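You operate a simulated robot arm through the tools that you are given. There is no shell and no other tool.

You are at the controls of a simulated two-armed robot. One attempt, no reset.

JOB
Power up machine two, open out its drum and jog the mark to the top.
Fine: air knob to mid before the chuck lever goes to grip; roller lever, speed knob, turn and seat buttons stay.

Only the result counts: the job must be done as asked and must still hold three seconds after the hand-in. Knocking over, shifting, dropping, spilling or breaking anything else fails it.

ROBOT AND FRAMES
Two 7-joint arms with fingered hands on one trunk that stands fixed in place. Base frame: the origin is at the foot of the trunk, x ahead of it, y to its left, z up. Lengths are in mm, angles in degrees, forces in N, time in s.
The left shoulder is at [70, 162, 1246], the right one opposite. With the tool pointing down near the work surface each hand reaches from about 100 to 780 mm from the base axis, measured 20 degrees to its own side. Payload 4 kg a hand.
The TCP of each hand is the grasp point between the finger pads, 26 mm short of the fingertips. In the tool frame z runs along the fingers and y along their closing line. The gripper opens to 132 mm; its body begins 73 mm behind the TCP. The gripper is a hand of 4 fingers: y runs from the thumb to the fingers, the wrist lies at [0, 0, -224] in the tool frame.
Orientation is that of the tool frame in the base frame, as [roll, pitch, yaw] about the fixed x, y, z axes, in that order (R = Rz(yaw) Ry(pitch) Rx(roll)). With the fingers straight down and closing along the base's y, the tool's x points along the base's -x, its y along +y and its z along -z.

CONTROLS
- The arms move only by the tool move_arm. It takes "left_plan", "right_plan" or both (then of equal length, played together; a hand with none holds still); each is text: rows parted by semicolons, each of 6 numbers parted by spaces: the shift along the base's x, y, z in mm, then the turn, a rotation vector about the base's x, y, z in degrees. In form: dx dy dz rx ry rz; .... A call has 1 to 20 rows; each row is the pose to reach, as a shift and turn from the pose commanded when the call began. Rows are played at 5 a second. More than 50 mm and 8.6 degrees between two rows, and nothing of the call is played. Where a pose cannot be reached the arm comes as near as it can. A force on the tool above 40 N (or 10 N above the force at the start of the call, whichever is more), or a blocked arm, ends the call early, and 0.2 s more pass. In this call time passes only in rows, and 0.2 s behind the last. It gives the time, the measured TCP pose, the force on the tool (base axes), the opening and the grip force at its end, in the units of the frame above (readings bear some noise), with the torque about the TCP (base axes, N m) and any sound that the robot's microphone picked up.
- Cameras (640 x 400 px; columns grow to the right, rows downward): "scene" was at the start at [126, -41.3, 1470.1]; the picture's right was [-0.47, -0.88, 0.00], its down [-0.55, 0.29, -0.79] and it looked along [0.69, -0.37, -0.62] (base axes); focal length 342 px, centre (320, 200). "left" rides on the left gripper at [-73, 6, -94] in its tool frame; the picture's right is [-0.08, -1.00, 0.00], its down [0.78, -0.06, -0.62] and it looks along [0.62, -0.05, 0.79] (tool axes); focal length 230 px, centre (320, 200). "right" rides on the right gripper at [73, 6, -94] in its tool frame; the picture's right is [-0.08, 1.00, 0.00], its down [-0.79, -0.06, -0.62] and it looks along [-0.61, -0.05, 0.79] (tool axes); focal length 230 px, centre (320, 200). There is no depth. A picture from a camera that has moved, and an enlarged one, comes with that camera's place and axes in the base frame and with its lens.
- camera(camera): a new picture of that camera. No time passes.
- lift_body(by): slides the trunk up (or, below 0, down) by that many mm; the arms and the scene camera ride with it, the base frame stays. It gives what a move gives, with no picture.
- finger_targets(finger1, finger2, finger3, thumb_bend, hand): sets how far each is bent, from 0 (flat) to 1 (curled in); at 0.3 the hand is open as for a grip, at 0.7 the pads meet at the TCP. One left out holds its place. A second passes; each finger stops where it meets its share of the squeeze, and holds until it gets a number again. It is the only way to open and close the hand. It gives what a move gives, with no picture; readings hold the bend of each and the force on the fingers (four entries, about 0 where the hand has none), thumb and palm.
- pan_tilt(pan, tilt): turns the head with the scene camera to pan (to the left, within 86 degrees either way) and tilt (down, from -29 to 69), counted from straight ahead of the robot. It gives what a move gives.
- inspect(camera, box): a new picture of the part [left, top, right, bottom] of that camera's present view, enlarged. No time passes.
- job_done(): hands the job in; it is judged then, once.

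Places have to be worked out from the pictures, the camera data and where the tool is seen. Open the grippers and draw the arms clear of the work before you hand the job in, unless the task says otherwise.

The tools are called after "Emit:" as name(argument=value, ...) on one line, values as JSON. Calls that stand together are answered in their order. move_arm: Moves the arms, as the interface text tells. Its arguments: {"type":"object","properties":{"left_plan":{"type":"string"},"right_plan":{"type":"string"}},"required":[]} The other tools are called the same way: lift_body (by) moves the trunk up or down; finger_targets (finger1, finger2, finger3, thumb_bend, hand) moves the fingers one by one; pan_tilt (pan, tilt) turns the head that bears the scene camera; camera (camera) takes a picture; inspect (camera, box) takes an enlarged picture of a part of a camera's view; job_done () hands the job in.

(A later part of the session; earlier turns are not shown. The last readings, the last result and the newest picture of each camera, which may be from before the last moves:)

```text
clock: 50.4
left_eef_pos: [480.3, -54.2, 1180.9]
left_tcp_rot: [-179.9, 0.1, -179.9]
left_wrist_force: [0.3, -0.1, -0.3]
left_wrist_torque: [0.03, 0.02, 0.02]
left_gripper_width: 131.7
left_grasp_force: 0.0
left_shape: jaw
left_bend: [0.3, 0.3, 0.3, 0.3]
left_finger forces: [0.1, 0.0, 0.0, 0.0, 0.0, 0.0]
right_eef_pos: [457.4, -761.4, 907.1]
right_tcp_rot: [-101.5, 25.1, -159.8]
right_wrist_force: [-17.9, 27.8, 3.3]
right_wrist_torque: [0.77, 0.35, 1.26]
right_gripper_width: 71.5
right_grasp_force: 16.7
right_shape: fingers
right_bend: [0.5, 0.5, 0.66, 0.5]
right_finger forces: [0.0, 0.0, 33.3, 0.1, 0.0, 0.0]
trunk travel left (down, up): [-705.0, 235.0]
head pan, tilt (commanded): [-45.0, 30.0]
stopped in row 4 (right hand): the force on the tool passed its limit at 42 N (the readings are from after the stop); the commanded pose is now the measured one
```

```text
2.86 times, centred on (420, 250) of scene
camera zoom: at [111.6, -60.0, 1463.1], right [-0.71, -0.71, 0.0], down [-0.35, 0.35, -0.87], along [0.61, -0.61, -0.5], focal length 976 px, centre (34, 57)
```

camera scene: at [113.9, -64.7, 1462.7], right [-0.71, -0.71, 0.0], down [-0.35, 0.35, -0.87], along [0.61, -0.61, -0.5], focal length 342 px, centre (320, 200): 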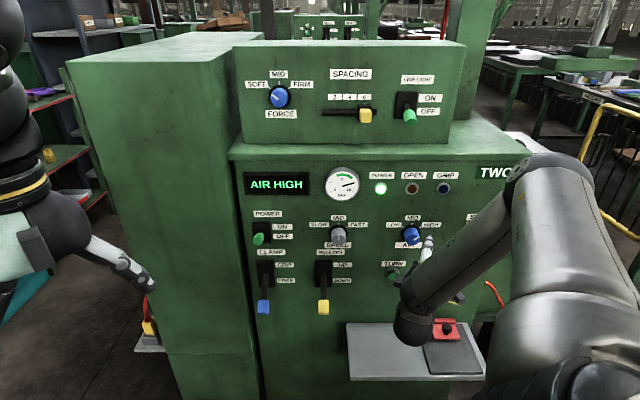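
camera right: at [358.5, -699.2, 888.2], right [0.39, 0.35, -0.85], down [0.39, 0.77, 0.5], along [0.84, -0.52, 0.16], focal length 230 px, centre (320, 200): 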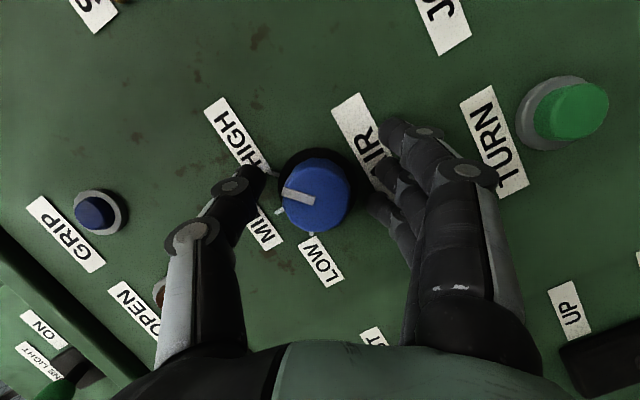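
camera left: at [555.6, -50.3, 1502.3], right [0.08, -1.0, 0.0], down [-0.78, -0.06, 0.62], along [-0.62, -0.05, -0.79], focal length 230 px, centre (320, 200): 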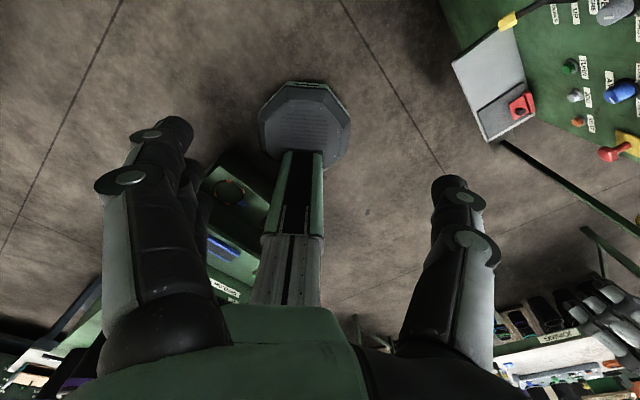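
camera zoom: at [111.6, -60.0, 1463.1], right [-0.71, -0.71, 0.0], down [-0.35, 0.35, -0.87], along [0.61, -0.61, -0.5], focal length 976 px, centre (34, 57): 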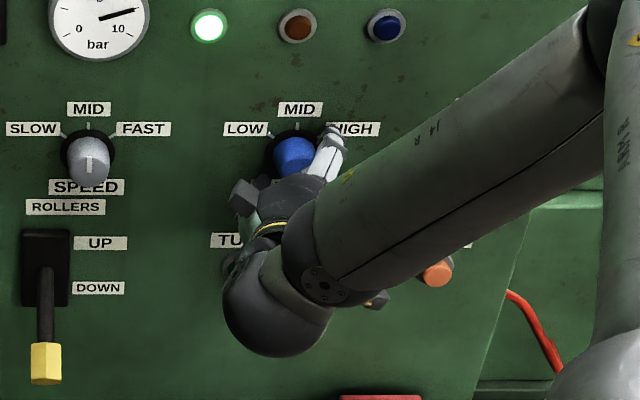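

Finger 3 met the panel (33 N), so I back off 14 mm and curl fingers 1 and 3 away, leaving finger 2 and thumb for the pinch.

Emit:
move_arm(right_plan="-5 5 0 0 0 0; -10 10 0 0 0 0")

Emit:
finger_targets(hand="right", finger1=1.0, finger3=1.0)

Emit:
camera(camera="right")

Emit:
inspect(camera="scene", box=[340, 180, 500, 320])

```text
clock: 51.0
left_eef_pos: [482.8, -56.6, 1179.9]
left_tcp_rot: [179.9, -0.2, -180.0]
left_wrist_force: [0.2, 0.4, -0.3]
left_wrist_torque: [0.02, 0.03, -0.03]
left_gripper_width: 131.7
left_grasp_force: 0.1
left_shape: jaw
left_bend: [0.3, 0.3, 0.3, 0.3]
left_finger forces: [0.0, 0.0, 0.0, 0.1, 0.0, 0.0]
right_eef_pos: [449.9, -759.5, 905.3]
right_tcp_rot: [-101.1, 25.4, -159.8]
right_wrist_force: [0.3, -0.5, -0.7]
right_wrist_torque: [0.0, -0.02, -0.01]
right_gripper_width: 71.1
right_grasp_force: 0.0
right_shape: fingers
right_bend: [0.5, 0.5, 0.5, 0.5]
right_finger forces: [0.0, 0.0, 0.1, 0.0, 0.1, 0.0]
trunk travel left (down, up): [-705.0, 235.0]
head pan, tilt (commanded): [-45.0, 30.0]
```

```text
clock: 52.0
left_eef_pos: [482.6, -56.3, 1180.2]
left_tcp_rot: [-180.0, -0.1, -179.9]
left_wrist_force: [0.4, -0.8, 0.6]
left_wrist_torque: [0.02, -0.01, 0.0]
left_gripper_width: 131.5
left_grasp_force: 0.0
left_shape: jaw
left_bend: [0.3, 0.3, 0.3, 0.3]
left_finger forces: [0.0, 0.0, 0.0, 0.1, 0.0, 0.0]
right_eef_pos: [450.4, -758.2, 904.1]
right_tcp_rot: [-101.3, 25.3, -160.0]
right_wrist_force: [3.8, 3.5, -7.8]
right_wrist_torque: [0.11, 0.2, 0.15]
right_gripper_width: 47.7
right_grasp_force: 4.9
right_shape: fingers
right_bend: [1.0, 0.5, 0.63, 0.5]
right_finger forces: [0.0, 0.0, 9.3, 0.0, 0.0, 0.0]
trunk travel left (down, up): [-705.0, 235.0]
head pan, tilt (commanded): [-45.0, 30.0]
```

```text
taken
camera right: at [352.0, -695.0, 885.5], right [0.39, 0.35, -0.85], down [0.39, 0.77, 0.5], along [0.83, -0.53, 0.17], focal length 230 px, centre (320, 200)
```

right: 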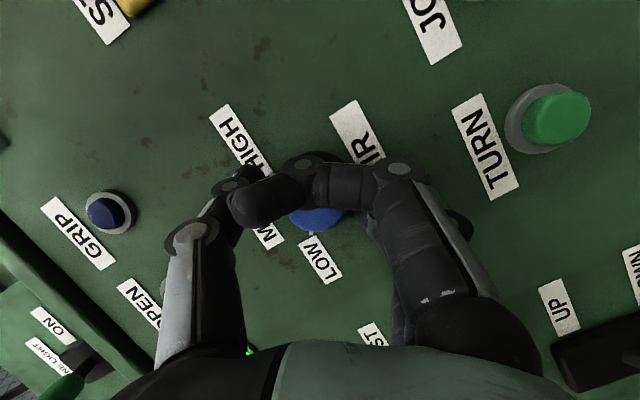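

```text
2.86 times, centred on (420, 250) of scene
camera zoom: at [115.5, -65.3, 1462.5], right [-0.71, -0.71, 0.0], down [-0.35, 0.35, -0.87], along [0.61, -0.61, -0.5], focal length 976 px, centre (34, 57)
```

zoom: 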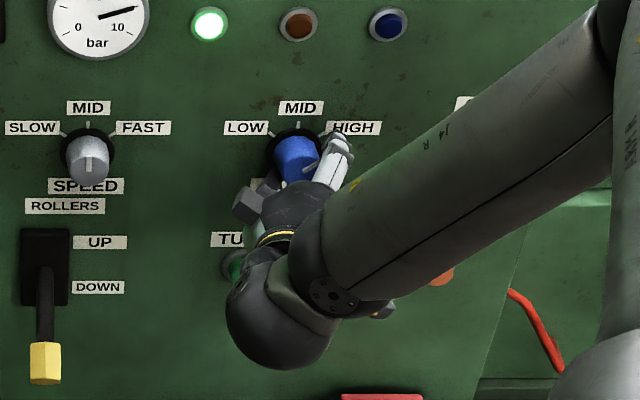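

Finger 3 caught the knob's side while curling (harmless, pushes toward the HIGH stop). I release it, back off 35 mm, curl it fully in free space, and come in again.

Emit:
finger_targets(hand="right", finger3=0.45)

Emit:
move_arm(right_plan="-9 9 0 0 0 0; -18 18 0 0 0 0; -26 26 0 0 0 0")

Emit:
finger_targets(hand="right", finger3=1.0)

Emit:
camera(camera="right")

Emit:
inspect(camera="scene", box=[340, 180, 500, 320])

```text
clock: 53.0
left_eef_pos: [482.3, -56.8, 1180.2]
left_tcp_rot: [-180.0, 0.0, 179.9]
left_wrist_force: [-0.3, 0.5, 0.4]
left_wrist_torque: [-0.01, -0.01, 0.0]
left_gripper_width: 131.7
left_grasp_force: 0.1
left_shape: jaw
left_bend: [0.3, 0.3, 0.3, 0.3]
left_finger forces: [0.0, 0.0, 0.1, 0.0, 0.1, 0.0]
right_eef_pos: [449.0, -758.6, 906.0]
right_tcp_rot: [-101.3, 25.2, -159.9]
right_wrist_force: [0.2, 0.7, -0.4]
right_wrist_torque: [0.03, 0.0, -0.01]
right_gripper_width: 47.6
right_grasp_force: 0.1
right_shape: fingers
right_bend: [1.0, 0.5, 0.45, 0.5]
right_finger forces: [0.0, 0.0, 0.0, 0.0, 0.0, 0.0]
trunk travel left (down, up): [-705.0, 235.0]
head pan, tilt (commanded): [-45.0, 30.0]
```

```text
clock: 53.8
left_eef_pos: [480.5, -56.6, 1179.9]
left_tcp_rot: [180.0, 0.0, -179.9]
left_wrist_force: [0.0, 0.9, -0.3]
left_wrist_torque: [0.0, 0.04, -0.03]
left_gripper_width: 131.7
left_grasp_force: 0.1
left_shape: jaw
left_bend: [0.3, 0.3, 0.3, 0.3]
left_finger forces: [0.0, 0.0, 0.0, 0.1, 0.0, 0.0]
right_eef_pos: [423.9, -730.0, 905.9]
right_tcp_rot: [-101.2, 25.5, -159.8]
right_wrist_force: [-0.4, -0.1, -0.8]
right_wrist_torque: [-0.01, -0.03, 0.02]
right_gripper_width: 47.4
right_grasp_force: 0.1
right_shape: fingers
right_bend: [1.0, 0.5, 0.45, 0.5]
right_finger forces: [0.0, 0.0, 0.1, 0.1, 0.0, 0.1]
trunk travel left (down, up): [-705.0, 235.0]
head pan, tilt (commanded): [-45.0, 30.0]
```

```text
clock: 54.8
left_eef_pos: [481.5, -57.0, 1180.1]
left_tcp_rot: [-180.0, 0.0, 180.0]
left_wrist_force: [0.7, -0.6, -0.4]
left_wrist_torque: [-0.02, 0.02, 0.03]
left_gripper_width: 131.8
left_grasp_force: 0.0
left_shape: jaw
left_bend: [0.3, 0.3, 0.3, 0.3]
left_finger forces: [0.0, 0.1, 0.0, 0.0, 0.0, 0.0]
right_eef_pos: [423.7, -731.3, 905.7]
right_tcp_rot: [-101.2, 25.3, -159.9]
right_wrist_force: [0.0, 0.1, 0.3]
right_wrist_torque: [-0.01, 0.01, -0.02]
right_gripper_width: 47.5
right_grasp_force: 0.1
right_shape: fingers
right_bend: [1.0, 0.5, 1.0, 0.5]
right_finger forces: [0.0, 0.0, 0.0, 0.0, 0.1, 0.0]
trunk travel left (down, up): [-705.0, 235.0]
head pan, tilt (commanded): [-45.0, 30.0]
```

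```text
taken
camera right: at [325.7, -667.7, 885.8], right [0.39, 0.35, -0.85], down [0.39, 0.77, 0.5], along [0.83, -0.53, 0.17], focal length 230 px, centre (320, 200)
```

right: 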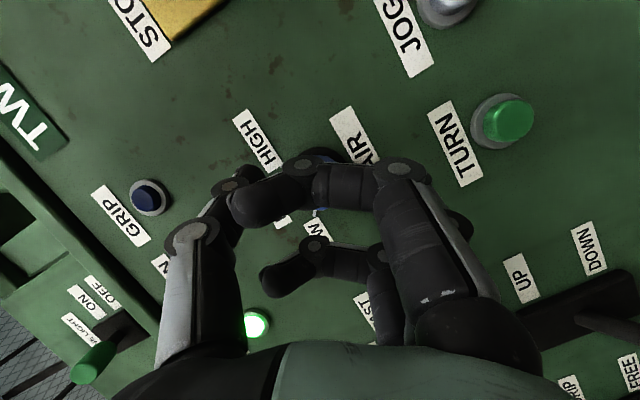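

```text
2.86 times, centred on (420, 250) of scene
camera zoom: at [113.9, -64.7, 1462.7], right [-0.71, -0.71, 0.0], down [-0.35, 0.35, -0.87], along [0.61, -0.61, -0.5], focal length 976 px, centre (34, 57)
```

zoom: 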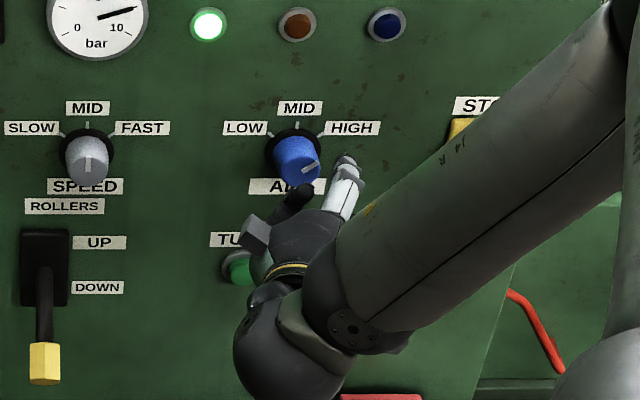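

Only thumb and finger 2 are forward now. I shift slightly left/up so the pinch point (ahead of the TCP) lands on the knob axis, and advance to n≈862.

Emit:
move_arm(right_plan="4.6 4.6 8 0 0 0; 13.1 -3.9 8 0 0 0; 21.6 -12.4 8 0 0 0; 30 -20.9 8 0 0 0; 36.4 -27.2 8 0 0 0; 36.4 -27.2 8 0 0 0")

Emit:
camera(camera="right")

Emit:
inspect(camera="scene", box=[370, 190, 470, 290])

```text
clock: 56.2
left_eef_pos: [482.3, -56.9, 1179.6]
left_tcp_rot: [180.0, 0.1, 180.0]
left_wrist_force: [0.6, -1.1, -0.2]
left_wrist_torque: [0.0, 0.03, 0.02]
left_gripper_width: 131.7
left_grasp_force: 0.0
left_shape: jaw
left_bend: [0.3, 0.3, 0.3, 0.3]
left_finger forces: [0.0, 0.1, 0.1, 0.0, 0.1, 0.0]
right_eef_pos: [458.8, -757.8, 914.0]
right_tcp_rot: [-101.3, 25.3, -159.9]
right_wrist_force: [0.0, -0.1, 0.2]
right_wrist_torque: [0.01, 0.0, 0.05]
right_gripper_width: 47.5
right_grasp_force: 0.1
right_shape: fingers
right_bend: [1.0, 0.5, 1.0, 0.5]
right_finger forces: [0.1, 0.0, 0.0, 0.0, 0.0, 0.0]
trunk travel left (down, up): [-705.0, 235.0]
head pan, tilt (commanded): [-45.0, 30.0]
```

```text
taken
camera right: at [360.0, -695.0, 894.8], right [0.39, 0.35, -0.85], down [0.39, 0.77, 0.5], along [0.83, -0.53, 0.17], focal length 230 px, centre (320, 200)
```

right: 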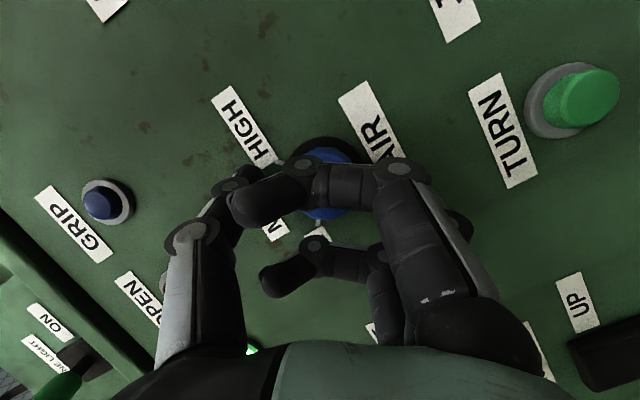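

```text
4.00 times, centred on (420, 240) of scene
camera zoom: at [113.8, -64.6, 1462.7], right [-0.71, -0.71, 0.0], down [-0.35, 0.35, -0.87], along [0.61, -0.61, -0.5], focal length 1367 px, centre (-80, 40)
```

zoom: 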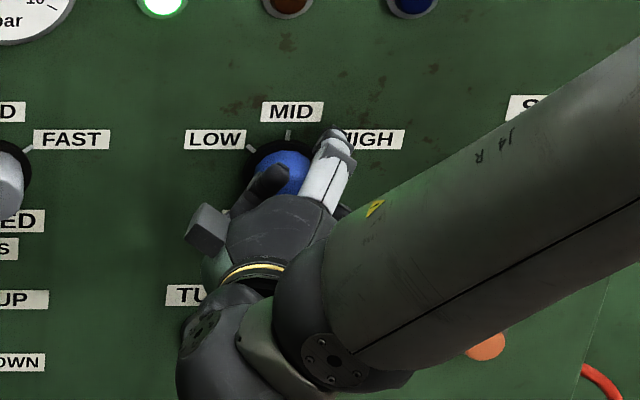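

In position with no contact. I close finger 2 and thumb onto the knob.

Emit:
finger_targets(hand="right", finger2=0.72, thumb_bend=0.72)

Emit:
camera(camera="right")

Emit:
inspect(camera="scene", box=[370, 190, 470, 290])

```text
clock: 57.2
left_eef_pos: [481.4, -56.7, 1180.4]
left_tcp_rot: [-180.0, 0.0, 180.0]
left_wrist_force: [-0.3, -0.3, 0.3]
left_wrist_torque: [-0.01, -0.04, 0.0]
left_gripper_width: 132.0
left_grasp_force: 0.1
left_shape: jaw
left_bend: [0.3, 0.3, 0.3, 0.3]
left_finger forces: [0.0, 0.1, 0.1, 0.1, 0.1, 0.1]
right_eef_pos: [457.4, -757.6, 914.2]
right_tcp_rot: [-101.1, 25.5, -159.9]
right_wrist_force: [-0.9, -6.8, 5.2]
right_wrist_torque: [-0.02, -0.02, -0.04]
right_gripper_width: 40.9
right_grasp_force: 10.3
right_shape: fingers
right_bend: [1.0, 0.58, 1.0, 0.65]
right_finger forces: [0.0, 7.3, 0.0, 0.0, 13.1, 0.0]
trunk travel left (down, up): [-705.0, 235.0]
head pan, tilt (commanded): [-45.0, 30.0]
```

```text
taken
camera right: at [359.7, -695.4, 895.1], right [0.39, 0.35, -0.85], down [0.39, 0.77, 0.5], along [0.83, -0.53, 0.17], focal length 230 px, centre (320, 200)
```

right: 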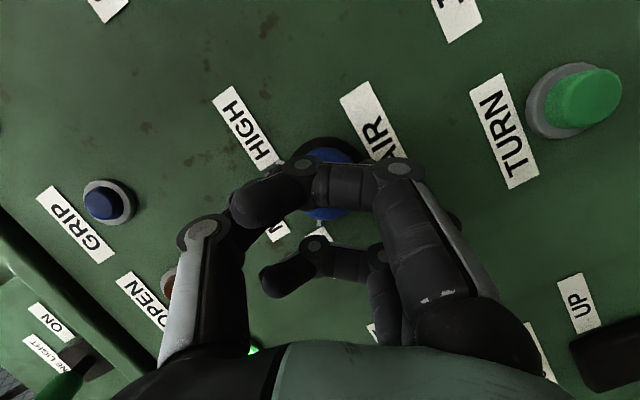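

```text
4.00 times, centred on (420, 240) of scene
camera zoom: at [113.3, -65.1, 1462.8], right [-0.71, -0.71, 0.0], down [-0.35, 0.35, -0.87], along [0.61, -0.61, -0.5], focal length 1367 px, centre (-80, 40)
```

zoom: 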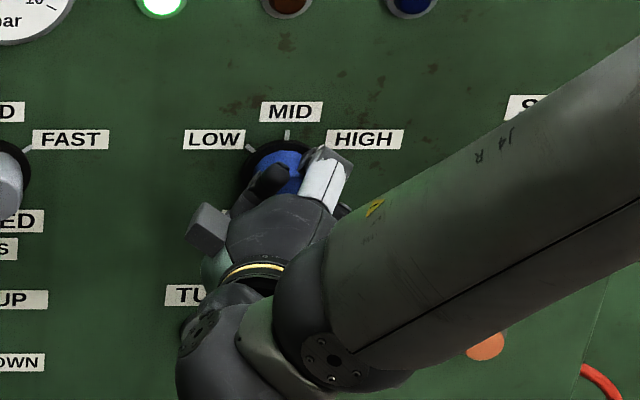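

The knob is gripped (finger 7 N, thumb 13 N). I roll the hand counter-clockwise about its own axis in 8° rows and watch the display and gauge.

Emit:
move_arm(right_plan="0 0 0 -3.32 7.14 1.4; 0 0 0 -6.64 14.28 2.8; 0 0 0 -9.96 21.4 4.2; 0 0 0 -13.28 28.6 5.6")

Emit:
camera(camera="scene")

Emit:
inspect(camera="scene", box=[370, 190, 470, 290])

Emit:
camera(camera="right")

```text
clock: 58.2
left_eef_pos: [480.2, -55.3, 1179.9]
left_tcp_rot: [-179.9, 0.1, -179.8]
left_wrist_force: [-0.5, -0.2, -0.6]
left_wrist_torque: [0.01, 0.04, 0.0]
left_gripper_width: 131.8
left_grasp_force: 0.0
left_shape: jaw
left_bend: [0.3, 0.3, 0.3, 0.3]
left_finger forces: [0.0, 0.0, 0.0, 0.0, 0.1, 0.0]
right_eef_pos: [458.2, -757.2, 917.9]
right_tcp_rot: [-100.0, -6.3, -154.0]
right_wrist_force: [-4.6, 3.0, 11.8]
right_wrist_torque: [-0.41, -0.36, -0.04]
right_gripper_width: 40.6
right_grasp_force: 13.1
right_shape: fingers
right_bend: [1.0, 0.57, 1.0, 0.67]
right_finger forces: [0.0, 7.1, 0.1, 0.0, 19.8, 0.1]
trunk travel left (down, up): [-705.0, 235.0]
head pan, tilt (commanded): [-45.0, 30.0]
```

```text
taken
camera scene: at [112.0, -61.8, 1463.1], right [-0.71, -0.71, 0.0], down [-0.35, 0.35, -0.87], along [0.61, -0.61, -0.5], focal length 342 px, centre (320, 200)
```

scene: 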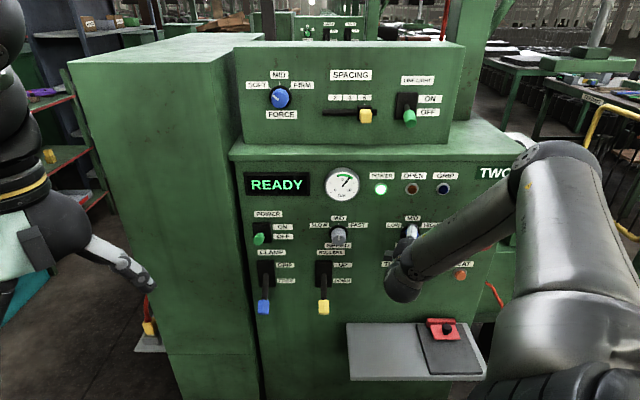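

```text
4.00 times, centred on (420, 240) of scene
camera zoom: at [112.0, -61.8, 1463.1], right [-0.71, -0.71, 0.0], down [-0.35, 0.35, -0.87], along [0.61, -0.61, -0.5], focal length 1367 px, centre (-80, 40)
```

zoom: 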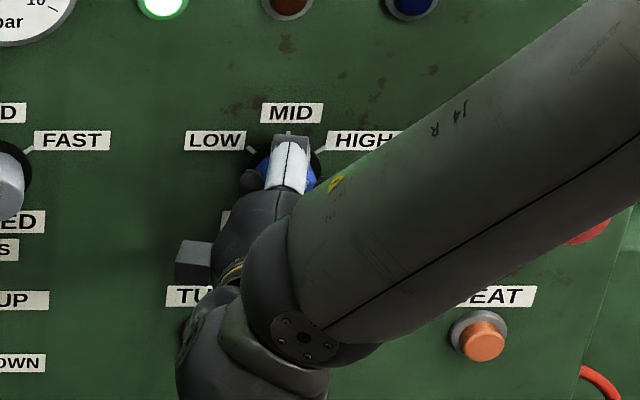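

```text
taken
camera right: at [353.8, -704.7, 936.5], right [-0.1, 0.14, -0.98], down [0.46, 0.89, 0.08], along [0.88, -0.44, -0.16], focal length 230 px, centre (320, 200)
```

right: 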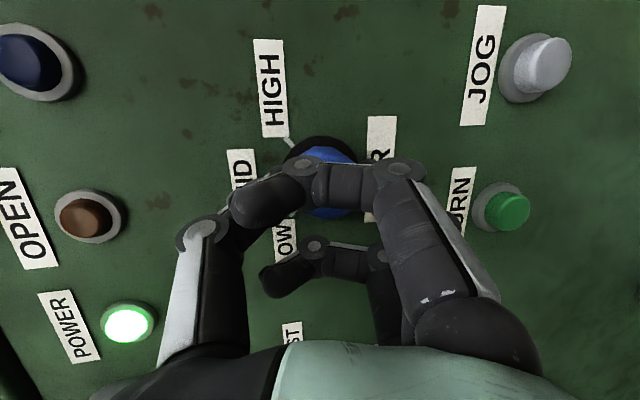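

The display now reads READY. I zoom on the gauge and display to see how the pressure sits before turning further.

Emit:
inspect(camera="scene", box=[235, 160, 365, 240])

Emit:
inspect(camera="right", box=[220, 100, 440, 260])

```text
4.92 times, centred on (300, 200) of scene
camera zoom: at [112.0, -61.8, 1463.1], right [-0.71, -0.71, 0.0], down [-0.35, 0.35, -0.87], along [0.61, -0.61, -0.5], focal length 1682 px, centre (418, 200)
```

zoom: 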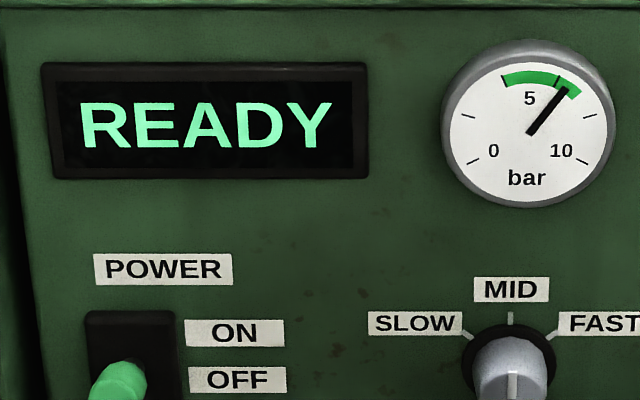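

```text
2.50 times, centred on (330, 180) of right
camera zoom: at [353.8, -704.7, 936.5], right [-0.1, 0.14, -0.98], down [0.46, 0.89, 0.08], along [0.88, -0.44, -0.16], focal length 575 px, centre (295, 250)
```

zoom: 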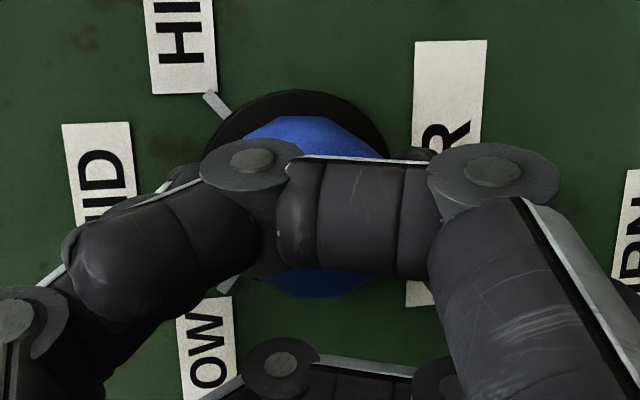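

The needle is at the upper edge of the green band (~6.7 bar), so the knob isn't quite at MID. I continue ~24° more counter-clockwise, easing up 3 mm to balance the thumb load.

Emit:
move_arm(right_plan="0 0 2 -3.32 7.14 1.4; 0 0 3 -6.64 14.28 2.8; 0 0 3 -9.13 19.6 3.9")

Emit:
inspect(camera="scene", box=[235, 160, 365, 240])

Emit:
inspect(camera="right", box=[220, 100, 440, 260])

Emit:
inspect(camera="scene", box=[370, 190, 470, 290])

```text
clock: 59.0
left_eef_pos: [480.8, -54.1, 1180.0]
left_tcp_rot: [-179.9, 0.0, -179.9]
left_wrist_force: [-0.3, 0.6, 0.3]
left_wrist_torque: [0.02, 0.02, 0.03]
left_gripper_width: 131.8
left_grasp_force: 0.0
left_shape: jaw
left_bend: [0.3, 0.3, 0.3, 0.3]
left_finger forces: [0.0, 0.1, 0.0, 0.1, 0.0, 0.1]
right_eef_pos: [459.1, -755.9, 920.8]
right_tcp_rot: [-101.3, -27.8, -149.7]
right_wrist_force: [0.3, 8.1, 9.0]
right_wrist_torque: [-0.36, -0.43, 0.24]
right_gripper_width: 39.9
right_grasp_force: 15.5
right_shape: fingers
right_bend: [1.0, 0.56, 1.0, 0.68]
right_finger forces: [0.0, 9.6, 0.1, 0.0, 21.2, 0.0]
trunk travel left (down, up): [-705.0, 235.0]
head pan, tilt (commanded): [-45.0, 30.0]
```

```text
4.92 times, centred on (300, 200) of scene
camera zoom: at [113.1, -61.4, 1463.0], right [-0.71, -0.71, 0.0], down [-0.35, 0.35, -0.87], along [0.61, -0.61, -0.5], focal length 1682 px, centre (418, 200)
```

zoom: 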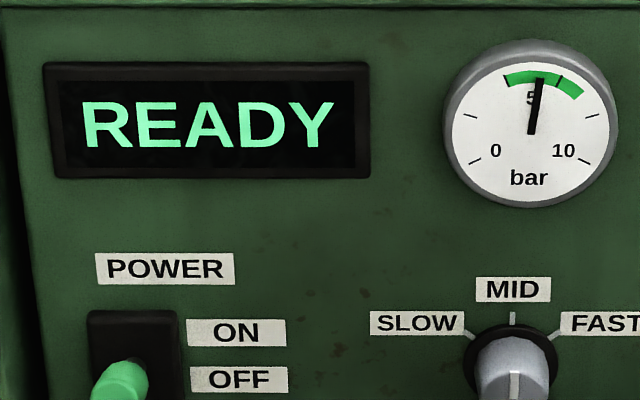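

```text
2.50 times, centred on (330, 180) of right
camera zoom: at [362.7, -705.4, 966.3], right [-0.43, -0.03, -0.9], down [0.37, 0.91, -0.21], along [0.82, -0.42, -0.38], focal length 575 px, centre (295, 250)
```

zoom: 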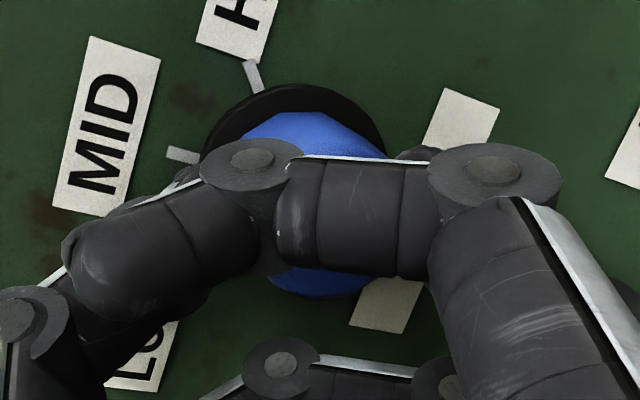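

```text
4.00 times, centred on (420, 240) of scene
camera zoom: at [113.1, -61.4, 1463.0], right [-0.71, -0.71, 0.0], down [-0.35, 0.35, -0.87], along [0.61, -0.61, -0.5], focal length 1367 px, centre (-80, 40)
```

zoom: 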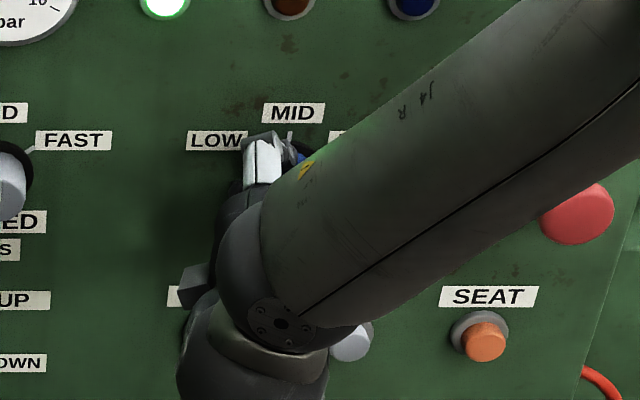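

The needle is now at ~5.4 bar, inside the green band near its middle. I release the knob and check its pointer.

Emit:
finger_targets(hand="right", finger2=0.5, thumb_bend=0.5)

Emit:
move_arm(right_plan="-9 9 0 0 0 0; -18 18 0 0 0 0; -30 30 0 0 0 0; -42 42 0 0 0 0")

Emit:
camera(camera="right")

Emit:
camera(camera="scene")

Emit:
inspect(camera="scene", box=[235, 160, 365, 240])

```text
clock: 60.0
left_eef_pos: [480.3, -55.7, 1180.3]
left_tcp_rot: [-179.9, 0.1, -180.0]
left_wrist_force: [-0.1, -0.1, -0.2]
left_wrist_torque: [0.03, -0.01, 0.01]
left_gripper_width: 131.9
left_grasp_force: 0.1
left_shape: jaw
left_bend: [0.3, 0.3, 0.3, 0.3]
left_finger forces: [0.1, 0.1, 0.0, 0.0, 0.0, 0.0]
right_eef_pos: [457.4, -757.8, 920.1]
right_tcp_rot: [-101.4, -27.8, -149.7]
right_wrist_force: [-11.9, 15.3, -3.5]
right_wrist_torque: [-0.2, -0.1, 0.21]
right_gripper_width: 43.1
right_grasp_force: 10.4
right_shape: fingers
right_bend: [1.0, 0.5, 1.0, 0.55]
right_finger forces: [0.0, 0.1, 0.1, 0.0, 19.4, 0.0]
trunk travel left (down, up): [-705.0, 235.0]
head pan, tilt (commanded): [-45.0, 30.0]
```

```text
clock: 61.0
left_eef_pos: [481.5, -57.2, 1180.6]
left_tcp_rot: [-179.9, -0.2, -179.8]
left_wrist_force: [0.0, -0.1, 0.2]
left_wrist_torque: [0.01, -0.01, 0.0]
left_gripper_width: 131.6
left_grasp_force: 0.0
left_shape: jaw
left_bend: [0.3, 0.3, 0.3, 0.3]
left_finger forces: [0.0, 0.0, 0.0, 0.0, 0.1, 0.0]
right_eef_pos: [418.3, -716.2, 918.5]
right_tcp_rot: [-101.3, -27.6, -149.7]
right_wrist_force: [0.7, -0.1, -0.2]
right_wrist_torque: [-0.02, 0.0, -0.02]
right_gripper_width: 47.0
right_grasp_force: 0.0
right_shape: fingers
right_bend: [1.0, 0.5, 1.0, 0.5]
right_finger forces: [0.1, 0.0, 0.0, 0.1, 0.0, 0.0]
trunk travel left (down, up): [-705.0, 235.0]
head pan, tilt (commanded): [-45.0, 30.0]
```

```text
taken
camera right: at [321.0, -664.8, 963.9], right [-0.43, -0.03, -0.9], down [0.37, 0.91, -0.2], along [0.82, -0.42, -0.38], focal length 230 px, centre (320, 200)
```

right: 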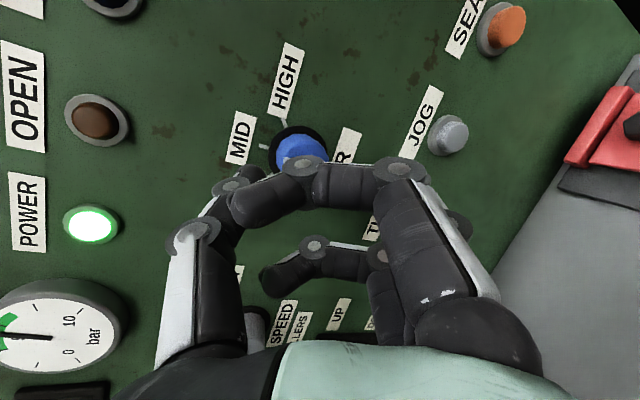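

```text
taken
camera scene: at [113.7, -64.8, 1462.8], right [-0.71, -0.71, 0.0], down [-0.35, 0.35, -0.87], along [0.61, -0.61, -0.5], focal length 342 px, centre (320, 200)
```

scene: 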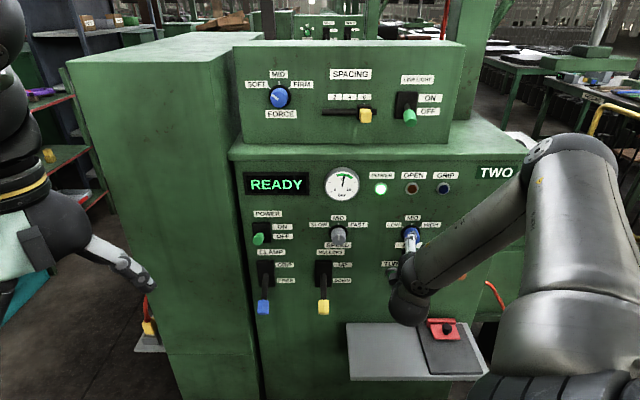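

```text
4.92 times, centred on (300, 200) of scene
camera zoom: at [113.7, -64.8, 1462.8], right [-0.71, -0.71, 0.0], down [-0.35, 0.35, -0.87], along [0.61, -0.61, -0.5], focal length 1682 px, centre (418, 200)
```

zoom: 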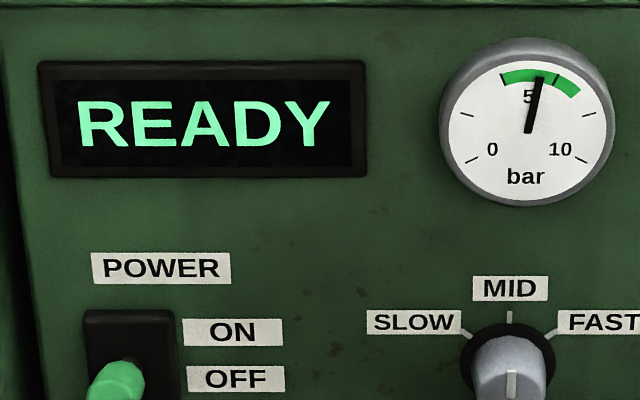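

READY with ~5.4 bar after release. I withdraw left and up, squaring the hand again, on the way to the CLAMP lever.

Emit:
move_arm(right_plan="-10 10 5 0 0 0; 17 40 10 2 -7.2 4.3; 40 70 18 3 -10.7 6.4; 60 100 26 4 -14.3 8.5; 80 135 34 5 -17.9 10.7; 100 170 42 6 -21.5 12.8; 120 205 52 7 -25.1 14.9; 140 242 62 8.06 -28.66 17.09; 140 242 62 8.06 -28.66 17.09")

Emit:
camera(camera="scene")

Emit:
inspect(camera="scene", box=[370, 190, 470, 290])

```text
clock: 63.0
left_eef_pos: [480.3, -58.5, 1181.1]
left_tcp_rot: [179.9, 0.0, 180.0]
left_wrist_force: [0.1, -0.4, 0.2]
left_wrist_torque: [0.03, -0.02, 0.01]
left_gripper_width: 131.8
left_grasp_force: 0.0
left_shape: jaw
left_bend: [0.3, 0.3, 0.3, 0.3]
left_finger forces: [0.0, 0.1, 0.0, 0.0, 0.1, 0.0]
right_eef_pos: [553.3, -482.3, 987.5]
right_tcp_rot: [-90.1, -0.1, -134.9]
right_wrist_force: [-0.1, -0.6, -0.5]
right_wrist_torque: [0.0, -0.03, 0.05]
right_gripper_width: 47.4
right_grasp_force: 0.0
right_shape: fingers
right_bend: [1.0, 0.5, 1.0, 0.5]
right_finger forces: [0.0, 0.1, 0.0, 0.1, 0.0, 0.0]
right hand out of reach, approached as far as the arm can: row 8, 9
trunk travel left (down, up): [-705.0, 235.0]
head pan, tilt (commanded): [-45.0, 30.0]
```

```text
taken
camera scene: at [112.8, -66.3, 1462.7], right [-0.71, -0.71, 0.0], down [-0.35, 0.35, -0.87], along [0.61, -0.61, -0.5], focal length 342 px, centre (320, 200)
```

scene: 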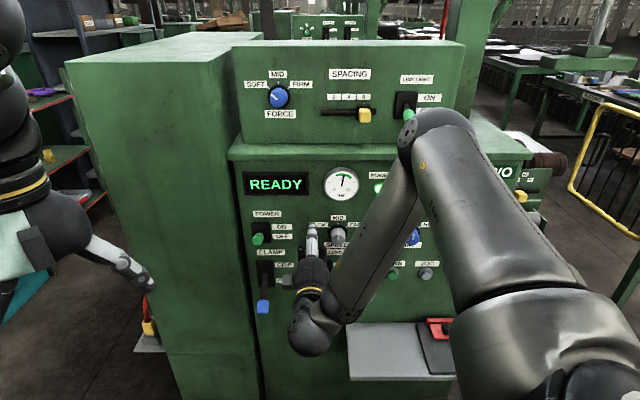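

```text
4.00 times, centred on (420, 240) of scene
camera zoom: at [112.8, -66.3, 1462.7], right [-0.71, -0.71, 0.0], down [-0.35, 0.35, -0.87], along [0.61, -0.61, -0.5], focal length 1367 px, centre (-80, 40)
```

zoom: 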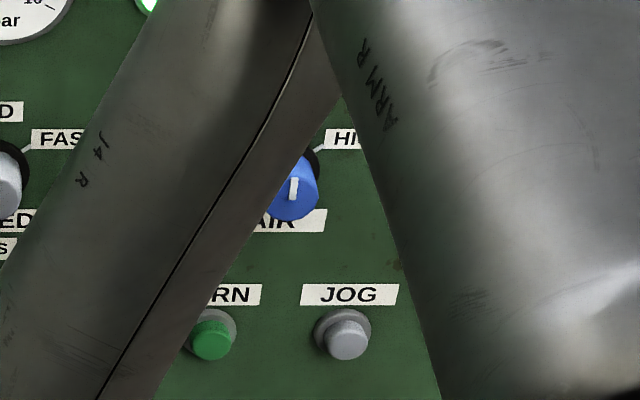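

The AIR pointer now stands straight at MID. I lower the trunk again to reach the CLAMP lever.

Emit:
lift_body(by=-180)

Emit:
finger_targets(hand="right", finger1=0.4, finger2=0.4, finger3=0.4, thumb_bend=0.1)

Emit:
camera(camera="right")

Emit:
camera(camera="scene")

```text
clock: 65.0
left_eef_pos: [481.4, -56.6, 1000.5]
left_tcp_rot: [180.0, 0.0, -180.0]
left_wrist_force: [0.1, 0.2, 0.0]
left_wrist_torque: [0.0, 0.0, -0.03]
left_gripper_width: 131.7
left_grasp_force: 0.1
left_shape: jaw
left_bend: [0.3, 0.3, 0.3, 0.3]
left_finger forces: [0.0, 0.0, 0.0, 0.0, 0.0, 0.0]
right_eef_pos: [553.4, -481.2, 808.7]
right_tcp_rot: [-90.2, -0.1, -134.9]
right_wrist_force: [0.1, 0.0, 0.3]
right_wrist_torque: [-0.01, -0.01, 0.03]
right_gripper_width: 47.5
right_grasp_force: 0.1
right_shape: fingers
right_bend: [1.0, 0.5, 1.0, 0.5]
right_finger forces: [0.0, 0.1, 0.0, 0.1, 0.1, 0.0]
trunk travel left (down, up): [-525.0, 415.0]
head pan, tilt (commanded): [-45.0, 30.0]
```

```text
clock: 66.0
left_eef_pos: [481.4, -56.2, 1001.0]
left_tcp_rot: [180.0, 0.0, -180.0]
left_wrist_force: [-0.5, -0.3, -0.5]
left_wrist_torque: [0.0, 0.05, 0.04]
left_gripper_width: 131.7
left_grasp_force: 0.1
left_shape: jaw
left_bend: [0.3, 0.3, 0.3, 0.3]
left_finger forces: [0.1, 0.1, 0.1, 0.0, 0.1, 0.0]
right_eef_pos: [553.6, -480.9, 806.5]
right_tcp_rot: [-90.1, -0.2, -134.9]
right_wrist_force: [-0.3, -0.6, 0.8]
right_wrist_torque: [0.01, -0.05, 0.0]
right_gripper_width: 134.9
right_grasp_force: 0.2
right_shape: fingers
right_bend: [0.4, 0.4, 0.4, 0.1]
right_finger forces: [0.1, 0.1, 0.0, 0.0, 0.0, 0.0]
trunk travel left (down, up): [-525.0, 415.0]
head pan, tilt (commanded): [-45.0, 30.0]
```

```text
taken
camera right: at [437.4, -466.2, 802.3], right [0.05, 0.05, -1.0], down [0.12, 0.99, 0.06], along [0.99, -0.12, 0.04], focal length 230 px, centre (320, 200)
```

right: 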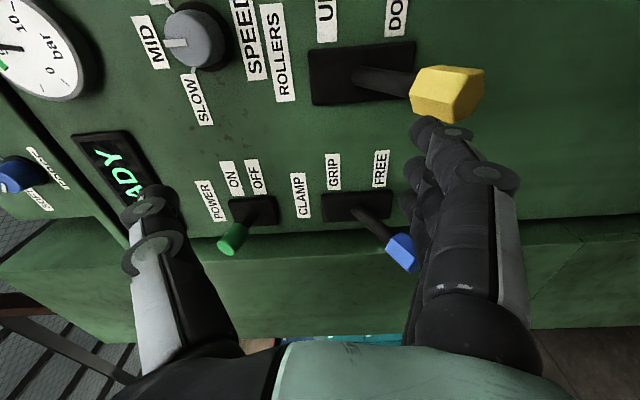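

```text
taken
camera scene: at [113.9, -64.7, 1282.7], right [-0.71, -0.71, 0.0], down [-0.35, 0.35, -0.87], along [0.61, -0.61, -0.5], focal length 342 px, centre (320, 200)
```

scene: 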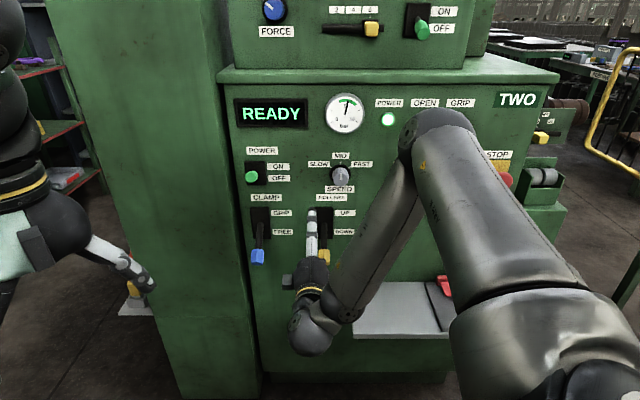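

I move left to stand-off in front of the CLAMP lever and then lower so the fingers are below its blue knob.

Emit:
move_arm(right_plan="26 25 -4 0 0 0; 52 50 -8 0 0 0; 78 75 -12 0 0 0; 104.8 99.8 -17 0 0 0; 104.8 99.8 -35 0 0 0; 104.8 99.8 -53 0 0 0; 104.8 99.8 -70 0 0 0; 104.8 99.8 -79 0 0 0; 104.8 99.8 -79 0 0 0")

Emit:
camera(camera="right")

Emit:
camera(camera="scene")

```text
clock: 68.0
left_eef_pos: [479.5, -55.9, 1000.7]
left_tcp_rot: [179.9, 0.1, -180.0]
left_wrist_force: [-0.5, -0.5, 0.4]
left_wrist_torque: [0.02, 0.0, 0.02]
left_gripper_width: 131.9
left_grasp_force: 0.1
left_shape: jaw
left_bend: [0.3, 0.3, 0.3, 0.3]
left_finger forces: [0.0, 0.0, 0.1, 0.0, 0.0, 0.0]
right_eef_pos: [596.5, -427.6, 852.5]
right_tcp_rot: [-90.1, -0.2, -134.9]
right_wrist_force: [-0.7, 0.2, -0.7]
right_wrist_torque: [0.0, -0.03, -0.04]
right_gripper_width: 135.0
right_grasp_force: 0.0
right_shape: fingers
right_bend: [0.4, 0.4, 0.4, 0.1]
right_finger forces: [0.1, 0.0, 0.1, 0.0, 0.0, 0.0]
right hand out of reach, approached as far as the arm can: row 1, 2, 3, 4, 5, 6, 7, 8, 9
trunk travel left (down, up): [-525.0, 415.0]
head pan, tilt (commanded): [-45.0, 30.0]
```

```text
taken
camera right: at [479.9, -412.6, 848.3], right [0.05, 0.05, -1.0], down [0.12, 0.99, 0.06], along [0.99, -0.12, 0.04], focal length 230 px, centre (320, 200)
```

right: 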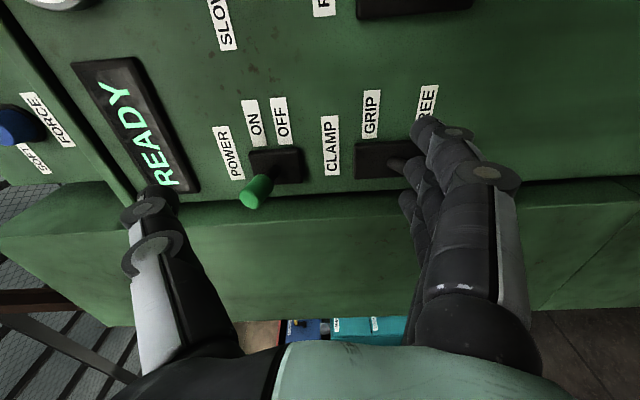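

```text
taken
camera scene: at [113.8, -64.8, 1282.7], right [-0.71, -0.71, 0.0], down [-0.35, 0.35, -0.87], along [0.61, -0.61, -0.5], focal length 342 px, centre (320, 200)
```

scene: 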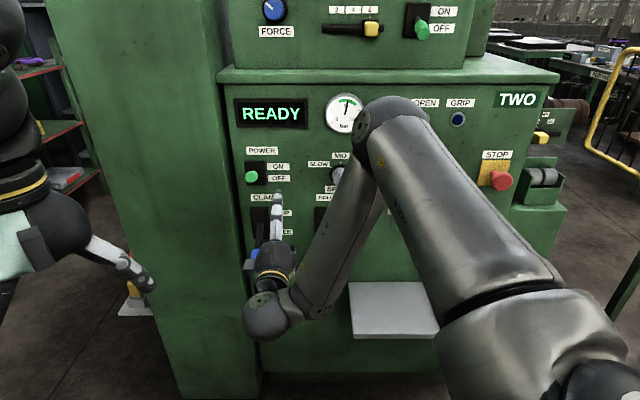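

This elbow-high posture can't hold the hand level that low relative to the shoulder. I lower the trunk further so the shoulder is near/below the lever height, raising the hand with the arm in between.

Emit:
lift_body(by=-150)

Emit:
move_arm(right_plan="0 0 20 0 0 0; 0 0 40 0 0 0; 0 0 60 0 0 0; 0 0 80 0 0 0; 0 0 100 0 0 0")

Emit:
lift_body(by=-120)

Emit:
move_arm(right_plan="0 0 20 0 0 0; 0 0 40 0 0 0; 0 0 60 0 0 0; 0 0 80 0 0 0; 0 0 100 0 0 0")

Emit:
camera(camera="scene")

Emit:
camera(camera="right")

```text
clock: 69.7
left_eef_pos: [480.1, -55.6, 849.7]
left_tcp_rot: [-180.0, 0.0, -180.0]
left_wrist_force: [-0.1, 1.3, 0.7]
left_wrist_torque: [-0.02, -0.02, 0.03]
left_gripper_width: 131.9
left_grasp_force: 0.1
left_shape: jaw
left_bend: [0.3, 0.3, 0.3, 0.3]
left_finger forces: [0.0, 0.0, 0.0, 0.0, 0.0, 0.1]
right_eef_pos: [596.4, -426.5, 704.1]
right_tcp_rot: [-90.2, 0.0, -134.8]
right_wrist_force: [0.0, 0.1, 0.2]
right_wrist_torque: [0.04, 0.01, 0.02]
right_gripper_width: 135.0
right_grasp_force: 0.0
right_shape: fingers
right_bend: [0.4, 0.4, 0.4, 0.1]
right_finger forces: [0.0, 0.0, 0.0, 0.0, 0.0, 0.0]
trunk travel left (down, up): [-375.0, 565.0]
head pan, tilt (commanded): [-45.0, 30.0]
```

```text
clock: 70.9
left_eef_pos: [481.7, -57.4, 849.0]
left_tcp_rot: [-180.0, 0.0, 180.0]
left_wrist_force: [-1.2, -0.6, -0.3]
left_wrist_torque: [-0.02, -0.01, -0.01]
left_gripper_width: 131.8
left_grasp_force: 0.1
left_shape: jaw
left_bend: [0.3, 0.3, 0.3, 0.3]
left_finger forces: [0.0, 0.0, 0.0, 0.1, 0.0, 0.0]
right_eef_pos: [597.4, -425.7, 802.9]
right_tcp_rot: [-90.1, -0.1, -134.9]
right_wrist_force: [-0.7, -0.5, 0.3]
right_wrist_torque: [-0.01, 0.0, -0.02]
right_gripper_width: 135.0
right_grasp_force: 0.1
right_shape: fingers
right_bend: [0.4, 0.4, 0.4, 0.1]
right_finger forces: [0.1, 0.1, 0.1, 0.0, 0.1, 0.1]
trunk travel left (down, up): [-375.0, 565.0]
head pan, tilt (commanded): [-45.0, 30.0]
```

```text
clock: 72.4
left_eef_pos: [480.3, -57.4, 731.1]
left_tcp_rot: [-179.9, 0.0, 180.0]
left_wrist_force: [0.2, 0.4, -0.2]
left_wrist_torque: [0.01, 0.0, 0.0]
left_gripper_width: 131.8
left_grasp_force: 0.0
left_shape: jaw
left_bend: [0.3, 0.3, 0.3, 0.3]
left_finger forces: [0.1, 0.0, 0.0, 0.0, 0.1, 0.1]
right_eef_pos: [599.4, -426.5, 683.3]
right_tcp_rot: [-90.1, -0.1, -135.0]
right_wrist_force: [0.1, 0.0, 0.9]
right_wrist_torque: [0.02, 0.01, 0.02]
right_gripper_width: 135.0
right_grasp_force: 0.0
right_shape: fingers
right_bend: [0.4, 0.4, 0.4, 0.1]
right_finger forces: [0.0, 0.0, 0.0, 0.1, 0.0, 0.0]
trunk travel left (down, up): [-255.0, 685.0]
head pan, tilt (commanded): [-45.0, 30.0]
```

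```text
clock: 73.6
left_eef_pos: [481.0, -56.5, 730.4]
left_tcp_rot: [180.0, 0.0, 180.0]
left_wrist_force: [0.4, 0.7, 0.3]
left_wrist_torque: [0.01, 0.01, 0.0]
left_gripper_width: 131.8
left_grasp_force: 0.1
left_shape: jaw
left_bend: [0.3, 0.3, 0.3, 0.3]
left_finger forces: [0.0, 0.0, 0.0, 0.0, 0.1, 0.0]
right_eef_pos: [598.5, -426.9, 783.2]
right_tcp_rot: [-90.1, -0.3, -134.9]
right_wrist_force: [-1.0, 0.3, -0.1]
right_wrist_torque: [0.01, -0.03, 0.03]
right_gripper_width: 135.1
right_grasp_force: 0.0
right_shape: fingers
right_bend: [0.4, 0.4, 0.4, 0.1]
right_finger forces: [0.0, 0.0, 0.0, 0.0, 0.0, 0.0]
trunk travel left (down, up): [-255.0, 685.0]
head pan, tilt (commanded): [-45.0, 30.0]
```

```text
taken
camera scene: at [113.8, -64.6, 1012.7], right [-0.71, -0.71, 0.0], down [-0.35, 0.35, -0.87], along [0.61, -0.61, -0.5], focal length 342 px, centre (320, 200)
```

scene: 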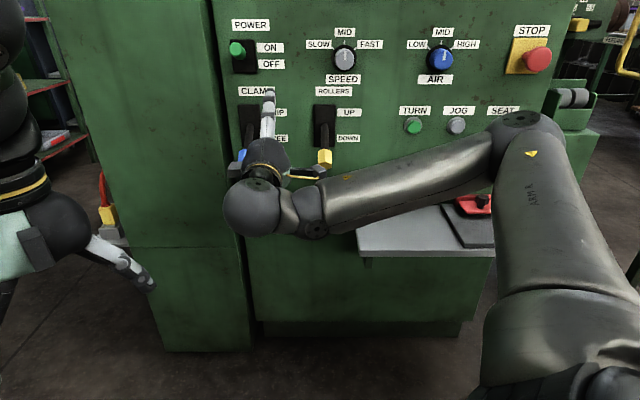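

```text
taken
camera right: at [480.9, -411.8, 778.7], right [0.05, 0.05, -1.0], down [0.12, 0.99, 0.06], along [0.99, -0.12, 0.04], focal length 230 px, centre (320, 200)
```

right: 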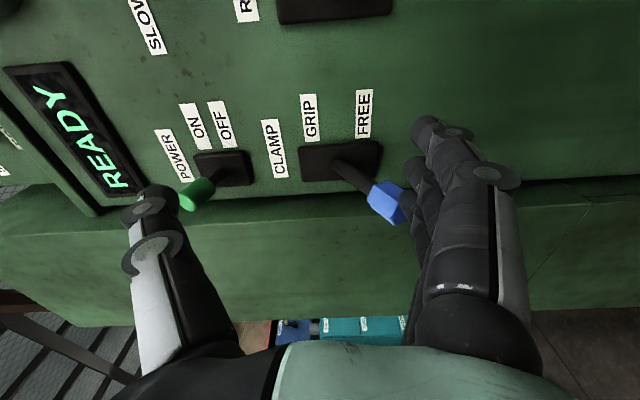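

Everything is reachable in this low-trunk posture. I move left in line with the CLAMP lever and down so the fingers are under its knob.

Emit:
move_arm(right_plan="18 17 0 0 0 0; 36 34 0 0 0 0; 54.9 50.7 0 0 0 0; 54.9 50.7 -18 0 0 0; 54.9 50.7 -36 0 0 0; 54.9 50.7 -51 0 0 0; 54.9 50.7 -51 0 0 0")

Emit:
camera(camera="right")

Emit:
camera(camera="scene")

```text
clock: 75.2
left_eef_pos: [481.7, -56.7, 730.8]
left_tcp_rot: [179.9, 0.0, 180.0]
left_wrist_force: [0.9, 0.2, -0.8]
left_wrist_torque: [0.0, 0.03, 0.0]
left_gripper_width: 131.7
left_grasp_force: 0.1
left_shape: jaw
left_bend: [0.3, 0.3, 0.3, 0.3]
left_finger forces: [0.0, 0.1, 0.0, 0.1, 0.0, 0.0]
right_eef_pos: [655.0, -377.2, 732.8]
right_tcp_rot: [-90.1, -0.2, -134.9]
right_wrist_force: [-0.5, -0.7, 0.3]
right_wrist_torque: [-0.02, 0.05, -0.03]
right_gripper_width: 135.0
right_grasp_force: 0.2
right_shape: fingers
right_bend: [0.4, 0.4, 0.4, 0.1]
right_finger forces: [0.0, 0.0, 0.0, 0.1, 0.1, 0.1]
trunk travel left (down, up): [-255.0, 685.0]
head pan, tilt (commanded): [-45.0, 30.0]
```

```text
taken
camera right: at [537.7, -360.8, 728.1], right [0.05, 0.05, -1.0], down [0.12, 0.99, 0.06], along [0.99, -0.12, 0.04], focal length 230 px, centre (320, 200)
```

right: 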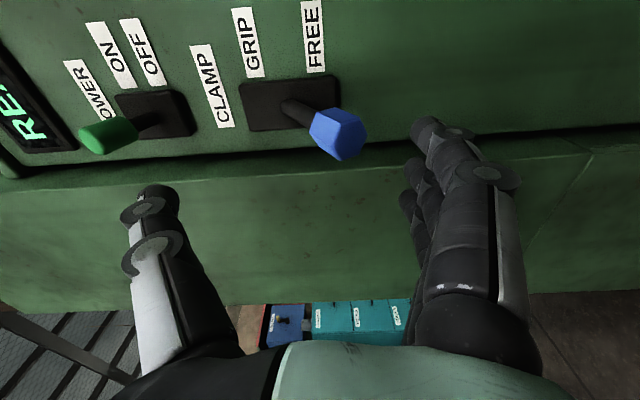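

```text
taken
camera scene: at [113.9, -64.6, 1012.7], right [-0.71, -0.71, 0.0], down [-0.35, 0.35, -0.87], along [0.61, -0.61, -0.5], focal length 342 px, centre (320, 200)
```

scene: 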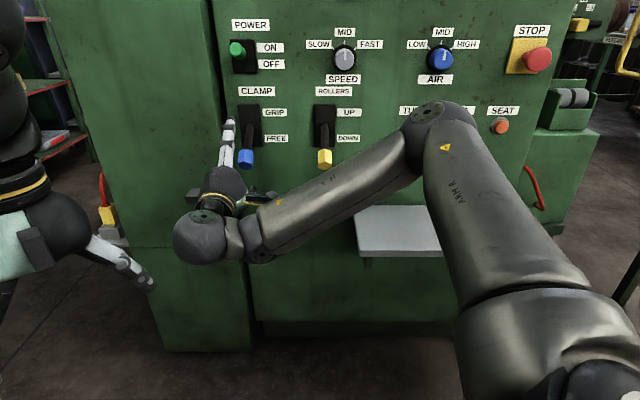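

The fingers clear the blue knob below. I advance 87 mm so the fingertips pass under the CLAMP lever.

Emit:
move_arm(right_plan="15.4 -15.4 0 0 0 0; 30.8 -30.8 0 0 0 0; 46.2 -46.2 0 0 0 0; 61.5 -61.5 0 0 0 0; 61.5 -61.5 0 0 0 0")

Emit:
camera(camera="right")

```text
clock: 76.4
left_eef_pos: [481.6, -57.0, 728.9]
left_tcp_rot: [180.0, 0.0, -179.9]
left_wrist_force: [0.0, -0.1, -0.3]
left_wrist_torque: [0.02, 0.0, 0.02]
left_gripper_width: 132.0
left_grasp_force: 0.0
left_shape: jaw
left_bend: [0.3, 0.3, 0.3, 0.3]
left_finger forces: [0.0, 0.0, 0.1, 0.0, 0.0, 0.0]
right_eef_pos: [682.9, -426.7, 736.2]
right_tcp_rot: [-90.2, -0.2, -135.0]
right_wrist_force: [-0.5, 0.2, -0.3]
right_wrist_torque: [0.01, -0.01, 0.02]
right_gripper_width: 134.9
right_grasp_force: 0.1
right_shape: fingers
right_bend: [0.4, 0.4, 0.4, 0.1]
right_finger forces: [0.0, 0.0, 0.0, 0.1, 0.1, 0.0]
right hand out of reach, approached as far as the arm can: row 3, 4, 5
trunk travel left (down, up): [-255.0, 685.0]
head pan, tilt (commanded): [-45.0, 30.0]
```

```text
taken
camera right: at [564.5, -411.0, 731.3], right [0.05, 0.05, -1.0], down [0.12, 0.99, 0.06], along [0.99, -0.12, 0.05], focal length 230 px, centre (320, 200)
```

right: 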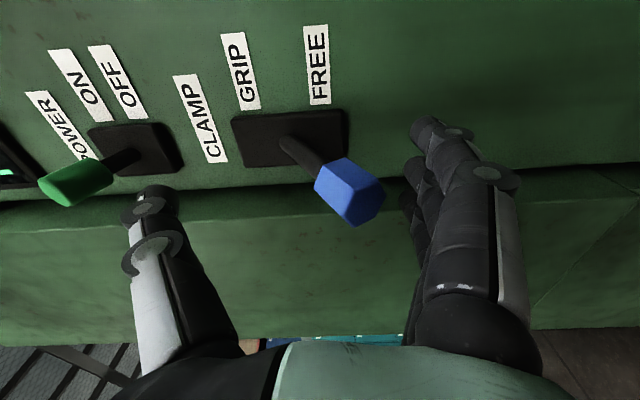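

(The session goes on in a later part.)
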